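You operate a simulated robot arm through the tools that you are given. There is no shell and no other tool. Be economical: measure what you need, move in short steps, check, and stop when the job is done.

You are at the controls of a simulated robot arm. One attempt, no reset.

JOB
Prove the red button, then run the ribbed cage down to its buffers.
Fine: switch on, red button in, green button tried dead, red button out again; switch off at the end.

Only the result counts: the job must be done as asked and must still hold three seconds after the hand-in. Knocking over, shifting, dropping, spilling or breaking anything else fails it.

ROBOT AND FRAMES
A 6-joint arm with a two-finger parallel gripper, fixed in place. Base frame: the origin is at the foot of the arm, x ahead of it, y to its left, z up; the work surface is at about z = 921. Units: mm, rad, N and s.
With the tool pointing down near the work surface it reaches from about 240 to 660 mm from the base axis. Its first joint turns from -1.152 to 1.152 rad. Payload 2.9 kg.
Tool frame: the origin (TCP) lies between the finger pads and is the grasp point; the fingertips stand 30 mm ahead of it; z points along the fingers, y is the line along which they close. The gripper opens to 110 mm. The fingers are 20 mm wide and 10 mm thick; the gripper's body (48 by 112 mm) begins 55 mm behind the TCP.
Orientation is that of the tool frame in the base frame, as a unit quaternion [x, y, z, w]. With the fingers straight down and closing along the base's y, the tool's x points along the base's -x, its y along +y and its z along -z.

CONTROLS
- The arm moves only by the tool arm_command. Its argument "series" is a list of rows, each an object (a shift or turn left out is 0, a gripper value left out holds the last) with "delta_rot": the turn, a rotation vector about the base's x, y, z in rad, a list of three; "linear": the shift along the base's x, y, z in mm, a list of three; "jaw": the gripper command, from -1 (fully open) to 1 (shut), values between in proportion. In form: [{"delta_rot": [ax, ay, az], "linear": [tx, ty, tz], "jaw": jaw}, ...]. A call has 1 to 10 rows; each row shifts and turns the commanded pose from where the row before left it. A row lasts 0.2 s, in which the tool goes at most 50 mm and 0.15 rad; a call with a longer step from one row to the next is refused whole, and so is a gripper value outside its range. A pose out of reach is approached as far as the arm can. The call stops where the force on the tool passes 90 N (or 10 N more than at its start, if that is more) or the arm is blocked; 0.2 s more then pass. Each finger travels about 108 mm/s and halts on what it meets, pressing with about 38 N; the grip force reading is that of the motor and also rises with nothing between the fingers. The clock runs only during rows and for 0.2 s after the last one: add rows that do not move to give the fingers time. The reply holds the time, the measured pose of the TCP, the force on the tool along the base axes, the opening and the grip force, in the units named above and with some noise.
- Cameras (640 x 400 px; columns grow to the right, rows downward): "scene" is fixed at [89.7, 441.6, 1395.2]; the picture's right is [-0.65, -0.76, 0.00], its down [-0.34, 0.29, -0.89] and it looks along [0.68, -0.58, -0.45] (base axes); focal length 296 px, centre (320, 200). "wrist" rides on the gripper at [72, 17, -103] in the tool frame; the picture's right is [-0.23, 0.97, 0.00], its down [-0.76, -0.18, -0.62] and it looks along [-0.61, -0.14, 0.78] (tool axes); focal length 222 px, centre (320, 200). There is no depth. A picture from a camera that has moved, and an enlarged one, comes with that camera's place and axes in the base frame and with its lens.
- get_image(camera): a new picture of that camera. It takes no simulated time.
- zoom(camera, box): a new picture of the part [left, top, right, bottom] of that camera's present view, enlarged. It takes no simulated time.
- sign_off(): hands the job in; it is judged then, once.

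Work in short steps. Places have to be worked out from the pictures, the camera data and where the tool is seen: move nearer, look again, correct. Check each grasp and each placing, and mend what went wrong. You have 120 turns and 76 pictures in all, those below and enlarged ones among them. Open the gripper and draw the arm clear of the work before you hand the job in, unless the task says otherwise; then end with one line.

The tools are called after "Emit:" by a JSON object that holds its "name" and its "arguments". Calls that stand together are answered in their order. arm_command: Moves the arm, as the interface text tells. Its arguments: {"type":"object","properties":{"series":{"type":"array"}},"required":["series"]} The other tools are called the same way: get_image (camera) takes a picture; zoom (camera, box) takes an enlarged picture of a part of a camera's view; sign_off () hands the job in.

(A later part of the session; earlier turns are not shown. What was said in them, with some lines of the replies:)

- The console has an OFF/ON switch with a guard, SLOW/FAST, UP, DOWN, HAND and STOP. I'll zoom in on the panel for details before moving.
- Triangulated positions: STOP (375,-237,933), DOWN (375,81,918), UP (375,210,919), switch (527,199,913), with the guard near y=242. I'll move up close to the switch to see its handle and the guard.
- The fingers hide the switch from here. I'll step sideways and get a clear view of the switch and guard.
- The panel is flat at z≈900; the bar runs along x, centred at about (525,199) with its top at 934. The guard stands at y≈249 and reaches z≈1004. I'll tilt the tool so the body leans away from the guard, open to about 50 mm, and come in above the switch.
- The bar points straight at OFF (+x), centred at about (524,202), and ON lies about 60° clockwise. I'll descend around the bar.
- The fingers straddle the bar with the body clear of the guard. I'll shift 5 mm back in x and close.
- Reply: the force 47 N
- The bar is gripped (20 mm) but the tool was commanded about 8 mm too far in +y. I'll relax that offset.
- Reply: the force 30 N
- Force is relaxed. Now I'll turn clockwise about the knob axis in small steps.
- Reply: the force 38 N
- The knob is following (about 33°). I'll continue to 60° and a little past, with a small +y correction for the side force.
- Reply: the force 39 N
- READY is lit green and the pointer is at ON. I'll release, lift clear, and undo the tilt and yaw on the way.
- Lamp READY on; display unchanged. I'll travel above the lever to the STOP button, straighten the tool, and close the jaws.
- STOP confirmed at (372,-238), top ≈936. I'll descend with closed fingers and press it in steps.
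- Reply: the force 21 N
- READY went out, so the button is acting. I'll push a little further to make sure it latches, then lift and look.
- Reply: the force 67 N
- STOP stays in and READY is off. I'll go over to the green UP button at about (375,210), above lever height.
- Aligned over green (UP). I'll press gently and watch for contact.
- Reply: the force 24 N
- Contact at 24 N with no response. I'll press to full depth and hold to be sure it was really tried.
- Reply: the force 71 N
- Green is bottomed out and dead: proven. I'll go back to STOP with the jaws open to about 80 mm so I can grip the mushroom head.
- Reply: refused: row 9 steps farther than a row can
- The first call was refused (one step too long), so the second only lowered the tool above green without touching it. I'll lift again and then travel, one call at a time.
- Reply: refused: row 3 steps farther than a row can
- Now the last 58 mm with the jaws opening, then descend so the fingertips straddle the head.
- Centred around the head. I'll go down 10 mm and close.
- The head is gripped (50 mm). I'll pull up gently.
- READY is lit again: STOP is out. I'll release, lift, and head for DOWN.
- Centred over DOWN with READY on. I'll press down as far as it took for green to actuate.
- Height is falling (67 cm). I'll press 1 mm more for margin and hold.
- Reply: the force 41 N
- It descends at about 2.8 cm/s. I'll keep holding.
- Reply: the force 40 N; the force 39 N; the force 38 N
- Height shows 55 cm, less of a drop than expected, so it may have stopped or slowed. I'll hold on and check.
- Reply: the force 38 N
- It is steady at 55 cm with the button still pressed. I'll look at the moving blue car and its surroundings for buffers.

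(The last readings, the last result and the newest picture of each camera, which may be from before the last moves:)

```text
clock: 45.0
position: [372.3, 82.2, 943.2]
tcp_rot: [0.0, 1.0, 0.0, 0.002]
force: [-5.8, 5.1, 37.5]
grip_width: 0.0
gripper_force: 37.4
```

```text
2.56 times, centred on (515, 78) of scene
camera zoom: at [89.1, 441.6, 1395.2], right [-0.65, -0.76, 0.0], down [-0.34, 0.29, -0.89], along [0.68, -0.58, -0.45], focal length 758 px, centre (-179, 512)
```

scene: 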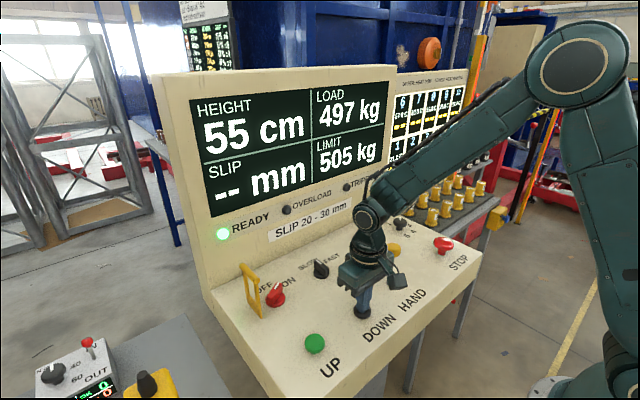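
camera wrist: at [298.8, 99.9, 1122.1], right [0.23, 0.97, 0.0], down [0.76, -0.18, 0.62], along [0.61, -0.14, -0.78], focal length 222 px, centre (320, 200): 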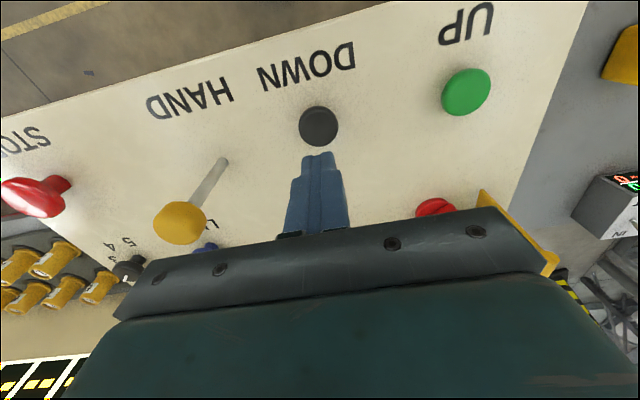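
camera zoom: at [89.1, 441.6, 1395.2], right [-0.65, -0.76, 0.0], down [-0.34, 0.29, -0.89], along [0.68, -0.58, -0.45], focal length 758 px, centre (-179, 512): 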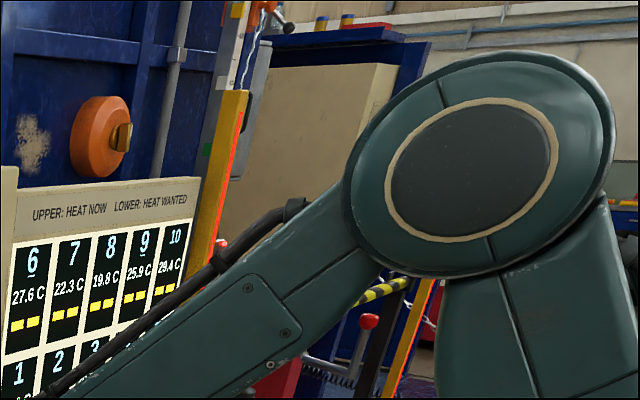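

I can't see the bottom of the car. I'll release DOWN and check the reading, then press again to tell whether it really rests on its buffers.

Emit:
{"name": "arm_command", "arguments": {"series": [{"linear": [0, 0, 12]}, {}, {}, {}]}}

Emit:
{"name": "zoom", "arguments": {"camera": "scene", "box": [180, 0, 500, 250]}}

Emit:
{"name": "arm_command", "arguments": {"series": [{"linear": [0, 0, -6]}, {"linear": [0, 0, -6]}, {"linear": [0, 0, -1]}, {}, {}, {}, {}, {}, {}, {}]}}

Emit:
{"name": "get_image", "arguments": {"camera": "scene"}}

```text
clock: 46.0
position: [372.5, 80.9, 954.2]
tcp_rot: [0.001, 1.0, 0.0, 0.0]
force: [0.0, -0.4, 0.1]
grip_width: 0.2
gripper_force: 37.7
```

```text
1.60 times, centred on (340, 125) of scene
camera zoom: at [89.7, 441.6, 1395.2], right [-0.65, -0.76, 0.0], down [-0.34, 0.29, -0.89], along [0.68, -0.58, -0.45], focal length 473 px, centre (288, 320)
```

zoom: 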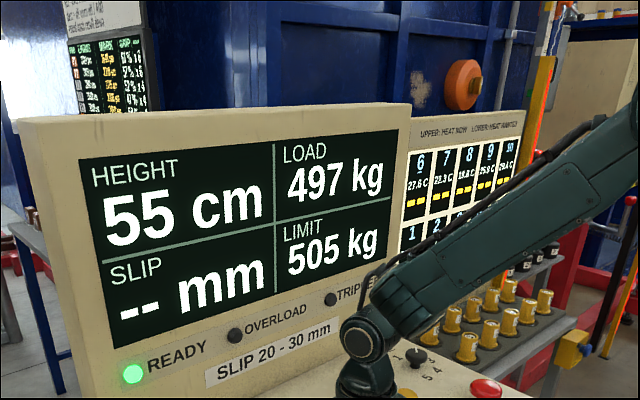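

```text
clock: 48.2
position: [373.9, 81.5, 942.9]
tcp_rot: [0.001, 1.0, 0.0, 0.002]
force: [-8.9, -4.9, 48.3]
grip_width: 0.3
gripper_force: 38.0
```

```text
31 pictures are left
```

scene: 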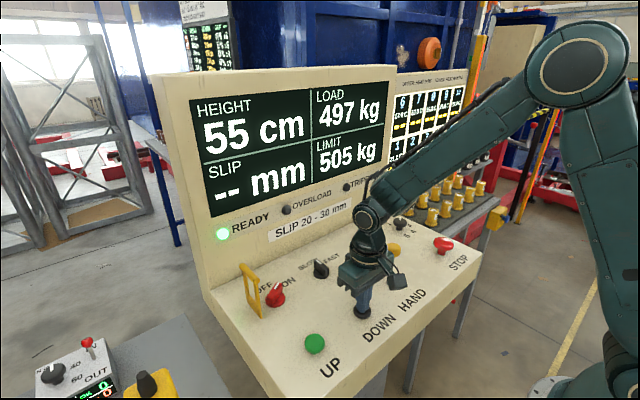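

It stays at 55 cm on a fresh press. I'll lift clear and look for the buffers themselves.

Emit:
{"name": "arm_command", "arguments": {"series": [{"linear": [0, 0, 20]}, {"linear": [0, 0, 48]}, {"linear": [0, 0, 48]}, {"linear": [0, 0, 48]}, {"linear": [0, 0, 48]}, {"linear": [0, 45, 20]}, {"linear": [0, 45, 20]}, {"linear": [0, 45, 20]}]}}

Emit:
{"name": "get_image", "arguments": {"camera": "scene"}}

```text
clock: 50.0
position: [372.2, 217.7, 1213.3]
tcp_rot: [0.002, 1.0, 0.001, 0.0]
force: [-0.6, 1.1, 0.4]
grip_width: 0.0
gripper_force: 37.7
```

```text
30 pictures are left
```

scene: 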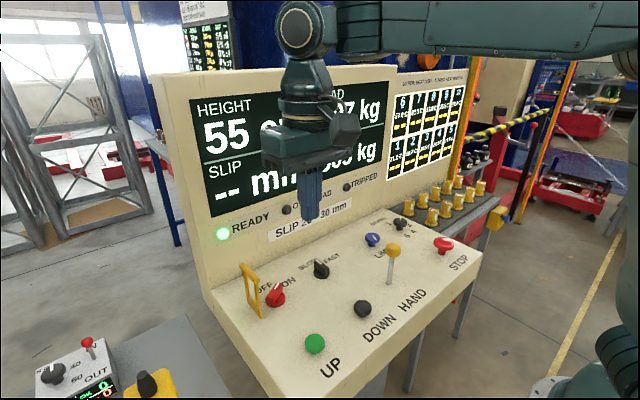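

The car is hidden behind the console from this angle. I'll swing the arm to the right side, high up, and tilt the wrist camera forward to look past the console.

Emit:
{"name": "arm_command", "arguments": {"series": [{"linear": [0, -48, 10], "delta_rot": [0, -0.08, 0]}, {"linear": [0, -48, 10], "delta_rot": [0, -0.08, 0]}, {"linear": [0, -48, 10], "delta_rot": [0, -0.08, 0]}, {"linear": [0, -48, 0], "delta_rot": [0, -0.08, 0]}, {"linear": [0, -48, 0], "delta_rot": [0, -0.08, 0]}, {"linear": [0, -48, 0], "delta_rot": [0, -0.08, 0]}, {"linear": [0, -48, 0], "delta_rot": [0, -0.08, 0]}, {"linear": [0, -48, 0]}, {"linear": [0, -48, 0]}]}}

Emit:
{"name": "get_image", "arguments": {"camera": "wrist"}}

Emit:
{"name": "get_image", "arguments": {"camera": "scene"}}

```text
clock: 52.0
position: [373.6, -216.3, 1241.9]
tcp_rot: [0.0, 0.961, 0.0, 0.278]
force: [0.3, 0.2, -0.2]
grip_width: 0.1
gripper_force: 37.8
```

```text
29 pictures are left
camera wrist: at [256.3, -198.1, 1291.0], right [0.19, 0.97, 0.12], down [0.31, -0.18, 0.93], along [0.93, -0.14, -0.34], focal length 222 px, centre (320, 200)
```

wrist: 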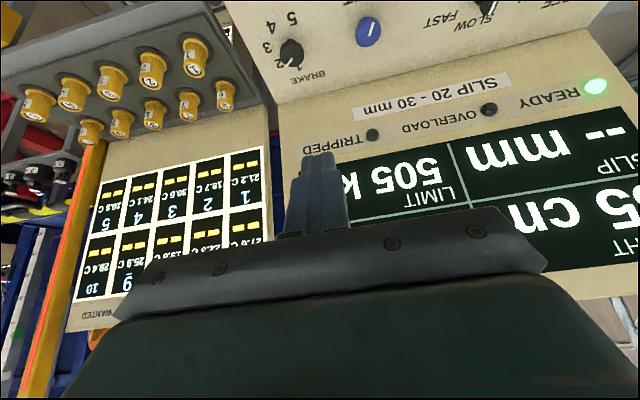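

```text
28 pictures are left
```

scene: 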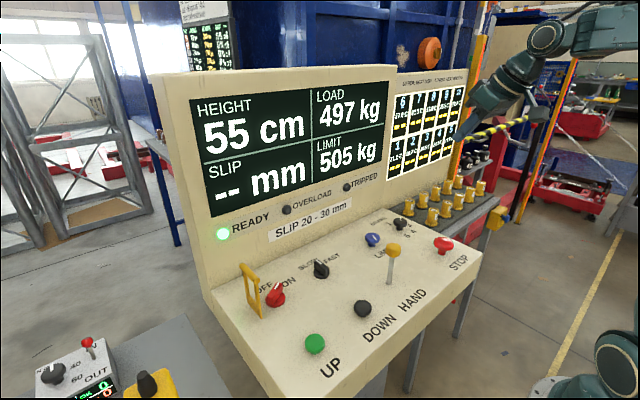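

Emit:
{"name": "zoom", "arguments": {"camera": "scene", "box": [340, 0, 500, 100]}}

Emit:
{"name": "zoom", "arguments": {"camera": "scene", "box": [130, 0, 290, 100]}}

Emit:
{"name": "zoom", "arguments": {"camera": "wrist", "box": [0, 200, 160, 400]}}

```text
4.00 times, centred on (420, 50) of scene
camera zoom: at [89.7, 441.6, 1395.2], right [-0.65, -0.76, 0.0], down [-0.34, 0.29, -0.89], along [0.68, -0.58, -0.45], focal length 1184 px, centre (-80, 800)
```

zoom: 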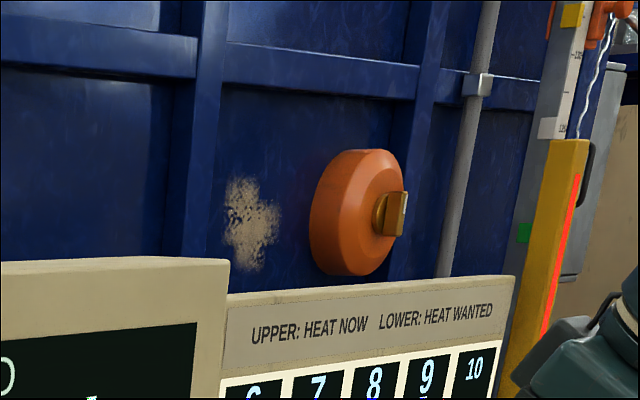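

```text
4.00 times, centred on (210, 50) of scene
camera zoom: at [89.7, 441.6, 1395.2], right [-0.65, -0.76, 0.0], down [-0.34, 0.29, -0.89], along [0.68, -0.58, -0.45], focal length 1184 px, centre (760, 800)
```

zoom: 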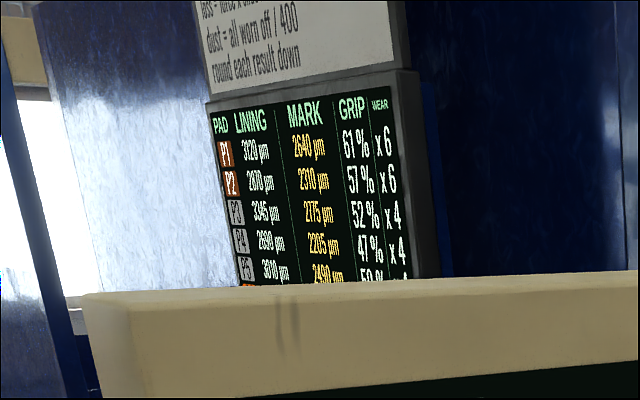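

```text
2.00 times, centred on (80, 300) of wrist
camera zoom: at [256.3, -198.1, 1291.0], right [0.19, 0.97, 0.12], down [0.31, -0.18, 0.93], along [0.93, -0.14, -0.34], focal length 444 px, centre (800, 0)
```

zoom: 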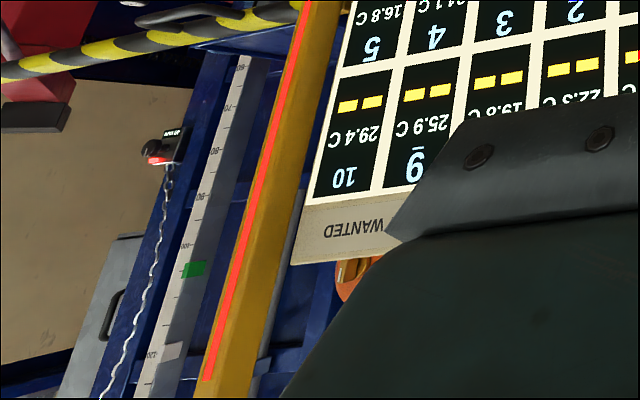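

A height scale stands beside the car. I'll look at the area right of the console for the buffers (there was a coil-like shape near column 515).

Emit:
{"name": "zoom", "arguments": {"camera": "scene", "box": [440, 60, 600, 260]}}

Emit:
{"name": "zoom", "arguments": {"camera": "wrist", "box": [0, 0, 320, 250]}}

```text
2.00 times, centred on (520, 160) of scene
camera zoom: at [89.7, 441.6, 1395.2], right [-0.65, -0.76, 0.0], down [-0.34, 0.29, -0.89], along [0.68, -0.58, -0.45], focal length 592 px, centre (-80, 280)
```

zoom: 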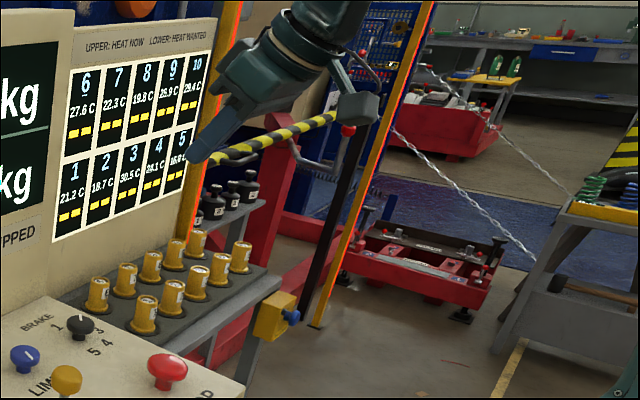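

```text
1.60 times, centred on (160, 125) of wrist
camera zoom: at [256.3, -198.1, 1291.0], right [0.19, 0.97, 0.12], down [0.31, -0.18, 0.93], along [0.93, -0.14, -0.34], focal length 355 px, centre (576, 320)
```

zoom: 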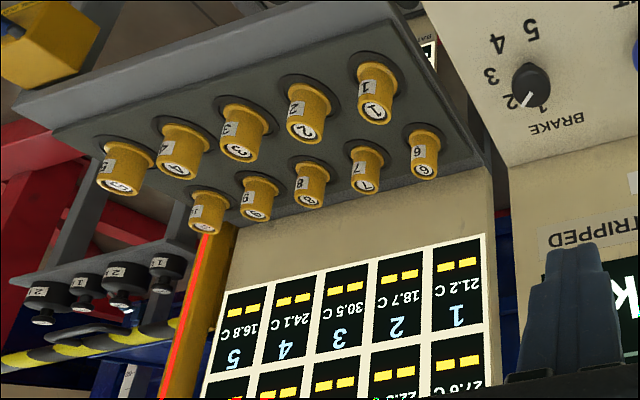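

Emit:
{"name": "zoom", "arguments": {"camera": "scene", "box": [80, 60, 240, 260]}}

```text
2.00 times, centred on (160, 160) of scene
camera zoom: at [89.7, 441.6, 1395.2], right [-0.65, -0.76, 0.0], down [-0.34, 0.29, -0.89], along [0.68, -0.58, -0.45], focal length 592 px, centre (640, 280)
```

zoom: 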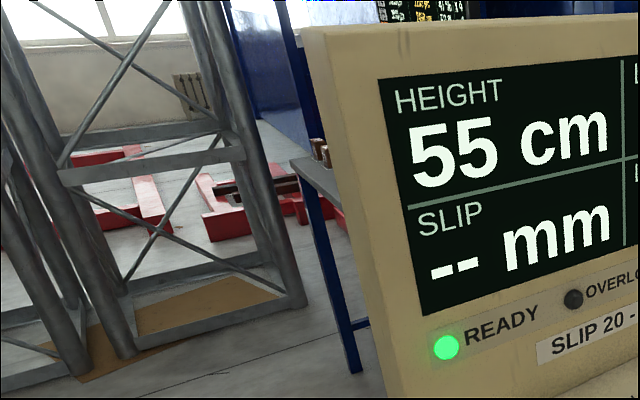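

Emit:
{"name": "zoom", "arguments": {"camera": "scene", "box": [440, 0, 520, 80]}}

Emit:
{"name": "zoom", "arguments": {"camera": "wrist", "box": [0, 290, 120, 400]}}

```text
5.00 times, centred on (480, 40) of scene
camera zoom: at [89.7, 441.6, 1395.2], right [-0.65, -0.76, 0.0], down [-0.34, 0.29, -0.89], along [0.68, -0.58, -0.45], focal length 1480 px, centre (-480, 1000)
```

zoom: 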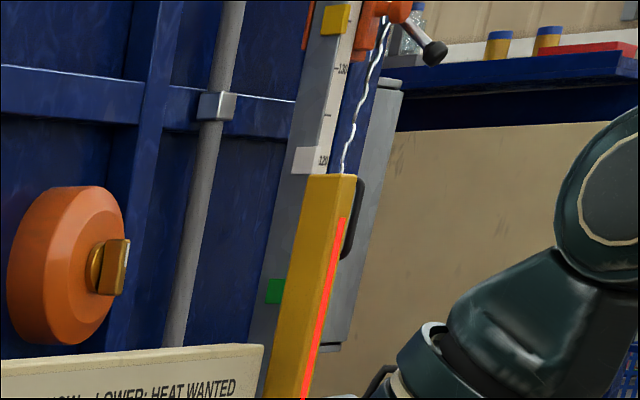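

```text
3.64 times, centred on (60, 345) of wrist
camera zoom: at [256.3, -198.1, 1291.0], right [0.19, 0.97, 0.12], down [0.31, -0.18, 0.93], along [0.93, -0.14, -0.34], focal length 808 px, centre (1266, -327)
```

zoom: 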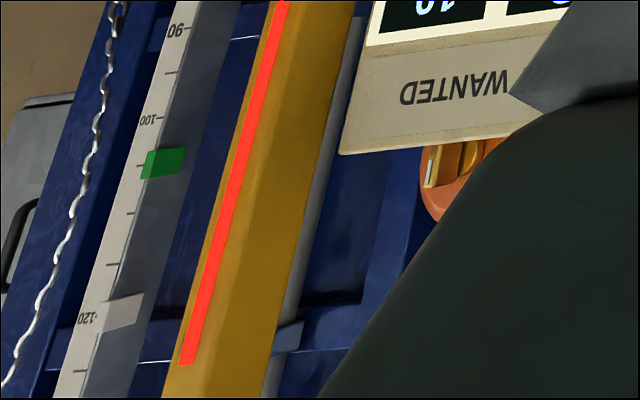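

The scale carries fixed marks only. I'll take one more look from further right, past the side of the console, for the car's underside.

Emit:
{"name": "arm_command", "arguments": {"series": [{"linear": [-10, -45, 0]}, {"linear": [-10, -45, 0]}, {"linear": [-10, -45, 0]}, {"linear": [-10, -45, 0]}]}}

Emit:
{"name": "get_image", "arguments": {"camera": "wrist"}}

```text
clock: 53.0
position: [356.3, -382.1, 1239.3]
tcp_rot: [0.0, 0.961, 0.0, 0.276]
force: [1.2, -0.2, 0.6]
grip_width: 0.1
gripper_force: 37.4
out of reach, approached as far as the arm can: row 4
```

```text
19 pictures are left
camera wrist: at [237.9, -364.5, 1287.4], right [0.19, 0.97, 0.12], down [0.31, -0.18, 0.93], along [0.93, -0.14, -0.34], focal length 222 px, centre (320, 200)
```

wrist: 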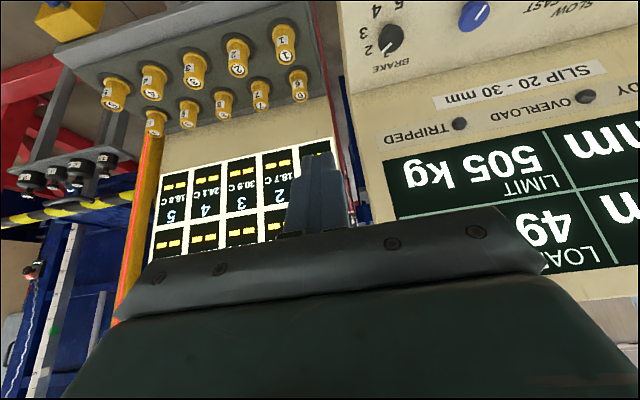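

Emit:
{"name": "zoom", "arguments": {"camera": "wrist", "box": [290, 0, 400, 230]}}

Emit:
{"name": "zoom", "arguments": {"camera": "wrist", "box": [0, 90, 160, 390]}}

```text
1.74 times, centred on (345, 115) of wrist
camera zoom: at [237.9, -364.5, 1287.4], right [0.19, 0.97, 0.12], down [0.31, -0.18, 0.93], along [0.93, -0.14, -0.34], focal length 386 px, centre (276, 348)
```

zoom: 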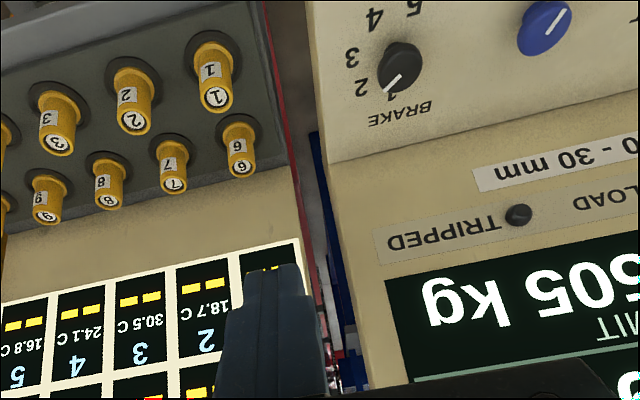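

```text
1.33 times, centred on (80, 240) of wrist
camera zoom: at [237.9, -364.5, 1287.4], right [0.19, 0.97, 0.12], down [0.31, -0.18, 0.93], along [0.93, -0.14, -0.34], focal length 296 px, centre (640, 147)
```

zoom: 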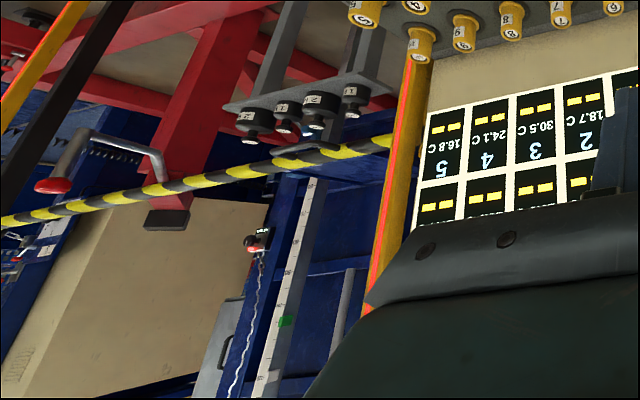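

Emit:
{"name": "zoom", "arguments": {"camera": "wrist", "box": [0, 110, 150, 204]}}

```text
4.26 times, centred on (75, 157) of wrist
camera zoom: at [237.9, -364.5, 1287.4], right [0.19, 0.97, 0.12], down [0.31, -0.18, 0.93], along [0.93, -0.14, -0.34], focal length 945 px, centre (1363, 383)
```

zoom: 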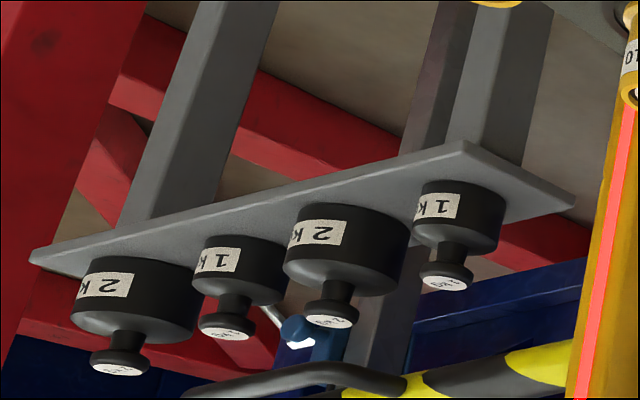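

I can't see under the car, but a fresh DOWN press gave no further movement with READY lit, so it is at its bottom stop. Next I'll straighten the wrist and go back to the switch to turn it off.

Emit:
{"name": "arm_command", "arguments": {"series": [{"linear": [5, 45, 0], "delta_rot": [0, 0.08, 0]}, {"linear": [5, 45, 0], "delta_rot": [0, 0.08, 0]}, {"linear": [5, 45, 0], "delta_rot": [0, 0.08, 0]}, {"linear": [5, 45, 0], "delta_rot": [0, 0.08, 0]}, {"linear": [5, 45, 0], "delta_rot": [0, 0.08, 0]}, {"linear": [5, 45, 0], "delta_rot": [0, 0.08, 0]}, {"linear": [5, 45, 0], "delta_rot": [0, 0.08, 0]}, {"linear": [5, 45, 0]}, {"linear": [5, 45, 0]}, {"linear": [5, 45, 0]}]}}

Emit:
{"name": "arm_command", "arguments": {"series": [{"linear": [10, 30, -10], "delta_rot": [0.1, 0, 0]}, {"linear": [10, 30, -10], "delta_rot": [0.1, 0, 0]}, {"linear": [10, 20, -10], "delta_rot": [0.1, 0, 0]}, {"linear": [10, 10, -20], "delta_rot": [0, 0, -0.15]}, {"linear": [10, 10, -20], "delta_rot": [0, 0, -0.15]}, {"linear": [10, 10, -20], "delta_rot": [0, 0, -0.15]}, {"delta_rot": [0, 0, -0.15]}, {"delta_rot": [0, 0, -0.15]}, {"delta_rot": [0, 0, -0.15]}, {"delta_rot": [0, 0, -0.15], "jaw": 0.1}]}}

```text
clock: 55.2
position: [404.5, 70.2, 1240.2]
tcp_rot: [0.002, 1.0, 0.0, 0.001]
force: [0.1, 1.0, -0.1]
grip_width: 0.1
gripper_force: 38.0
```

```text
clock: 57.4
position: [468.0, 158.4, 1151.5]
tcp_rot: [0.5, 0.858, 0.097, 0.069]
force: [-0.9, 0.5, 0.9]
grip_width: 49.6
gripper_force: 0.2
out of reach, approached as far as the arm can: row 1
```

Nearly there, but the tilt is slightly short. I'll correct it and move above the switch.

Emit:
{"name": "arm_command", "arguments": {"series": [{"linear": [23, 21, -30], "delta_rot": [0.03, -0.052, 0]}, {"linear": [23, 21, -30], "delta_rot": [0, 0, -0.03]}, {"linear": [0, 0, -45]}, {}]}}

Emit:
{"name": "get_image", "arguments": {"camera": "wrist"}}

Emit:
{"name": "zoom", "arguments": {"camera": "scene", "box": [184, 190, 344, 310]}}

```text
clock: 58.4
position: [514.3, 202.6, 1045.0]
tcp_rot: [0.51, 0.847, 0.121, 0.085]
force: [0.3, -0.7, -0.2]
grip_width: 49.5
gripper_force: 0.0
```

```text
15 pictures are left
camera wrist: at [466.1, 261.9, 1147.6], right [0.93, 0.24, 0.29], down [0.04, -0.83, 0.56], along [0.37, -0.51, -0.78], focal length 222 px, centre (320, 200)
```

wrist: 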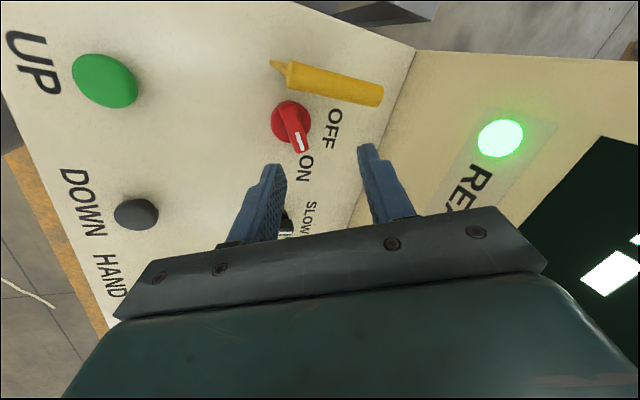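

```text
3.33 times, centred on (264, 250) of scene
camera zoom: at [89.7, 441.6, 1395.2], right [-0.65, -0.76, 0.0], down [-0.34, 0.29, -0.89], along [0.68, -0.58, -0.45], focal length 986 px, centre (507, 33)
```

zoom: 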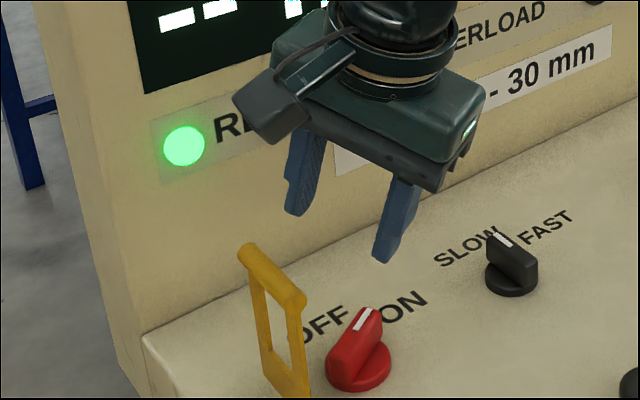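

The pointer is still at ON (about −57°) and my tool lines up with it. I'll descend and grip.

Emit:
{"name": "arm_command", "arguments": {"series": [{"linear": [0, -1, -45]}, {"linear": [0, 0, -35]}, {"linear": [0, 0, -17]}, {"jaw": 0.6}, {"jaw": 1}, {}]}}

Emit:
{"name": "get_image", "arguments": {"camera": "wrist"}}

```text
clock: 59.8
position: [514.8, 201.2, 949.5]
tcp_rot: [0.51, 0.847, 0.122, 0.086]
force: [12.2, 5.7, -4.0]
grip_width: 19.1
gripper_force: 44.8
```

```text
13 pictures are left
camera wrist: at [466.6, 261.8, 1051.6], right [0.93, 0.24, 0.29], down [0.04, -0.83, 0.56], along [0.38, -0.51, -0.78], focal length 222 px, centre (320, 200)
```

wrist: 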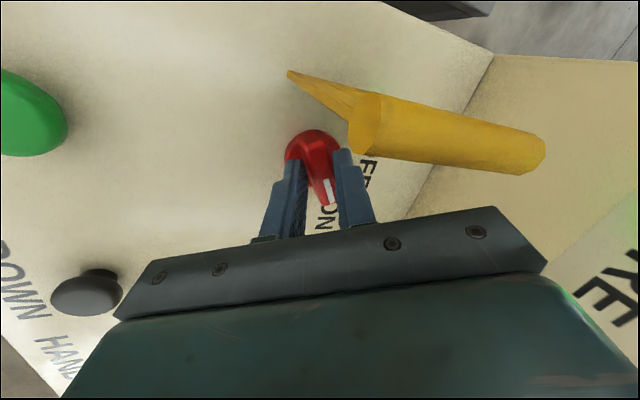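

Good grip. I'll turn back counter-clockwise to OFF along the reverse path.

Emit:
{"name": "arm_command", "arguments": {"series": [{"linear": [0.6, -1.3, 0], "delta_rot": [0, 0, 0.145]}, {"linear": [0.6, -1.3, 0], "delta_rot": [0, 0, 0.145]}, {"linear": [0.6, -1.3, 0], "delta_rot": [0, 0, 0.145]}, {"linear": [0.7, -1.2, 0], "delta_rot": [0, 0, 0.145]}, {"linear": [0.7, -1.2, 0], "delta_rot": [0, 0, 0.145]}, {"linear": [0.7, -1.1, 0], "delta_rot": [0, 0, 0.145]}, {"linear": [0.7, -1.1, 0], "delta_rot": [0, 0, 0.145]}, {"delta_rot": [0, 0, 0.08]}, {}]}}

Emit:
{"name": "zoom", "arguments": {"camera": "scene", "box": [184, 190, 344, 310]}}

```text
clock: 61.8
position: [518.9, 192.6, 949.2]
tcp_rot: [-0.006, 0.989, 0.149, 0.01]
force: [-6.0, 3.2, 24.6]
grip_width: 18.8
gripper_force: 44.9
```

```text
3.33 times, centred on (264, 250) of scene
camera zoom: at [89.2, 441.5, 1395.2], right [-0.65, -0.76, 0.0], down [-0.34, 0.29, -0.89], along [0.68, -0.58, -0.45], focal length 986 px, centre (507, 33)
```

zoom: 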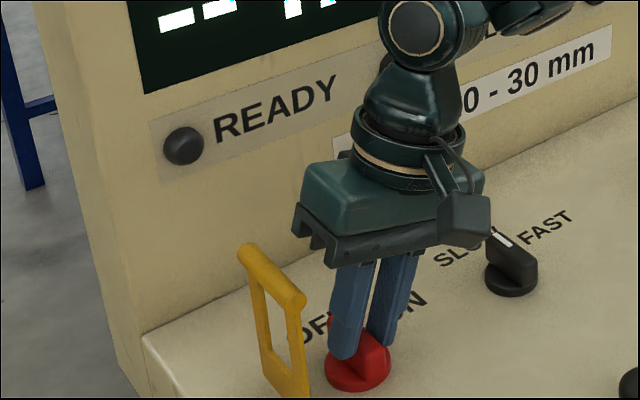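

READY is out: switched off. I'll open and withdraw straight up, then away.

Emit:
{"name": "arm_command", "arguments": {"series": [{"jaw": 0.4}, {"jaw": 0.1}, {"linear": [0, 0, 20]}, {"linear": [0, -5, 40]}, {"linear": [0, -10, 45]}, {"linear": [-15, -30, 35]}, {"linear": [-20, -30, 30], "delta_rot": [-0.1, 0, 0]}, {"linear": [-20, -40, 20], "delta_rot": [-0.1, 0, 0]}, {"linear": [-30, -35, 10], "delta_rot": [-0.1, 0, 0]}, {"jaw": -1}]}}

Emit:
{"name": "get_image", "arguments": {"camera": "scene"}}

```text
clock: 64.0
position: [434.6, 43.1, 1148.4]
tcp_rot: [-0.007, 1.0, -0.002, 0.008]
force: [-0.4, -0.1, 0.4]
grip_width: 110.1
gripper_force: 0.1
```

```text
11 pictures are left
```

scene: 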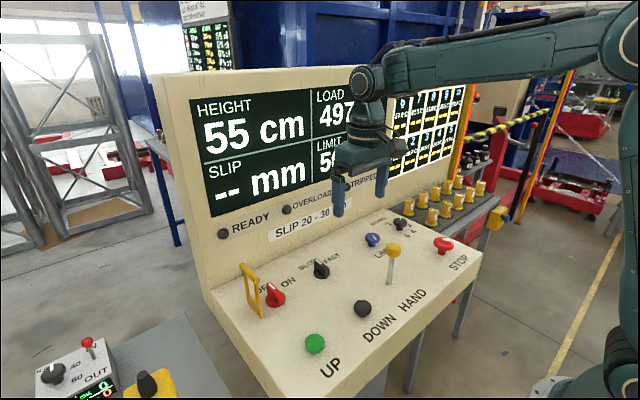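

The switch points to OFF, READY is dark, STOP is out, the height holds at 55 cm, and the arm is clear with the gripper open. Handing in.

Emit:
{"name": "sign_off", "arguments": {}}

```text
The job is handed in.
```

I proved the red button and ran the cage down from 69 cm until it stopped at 55 cm, but I never saw the buffers; a second press of DOWN with READY lit moved it no further. In order: switch on, red button in, green button dead, red button out, cage down, switch off.
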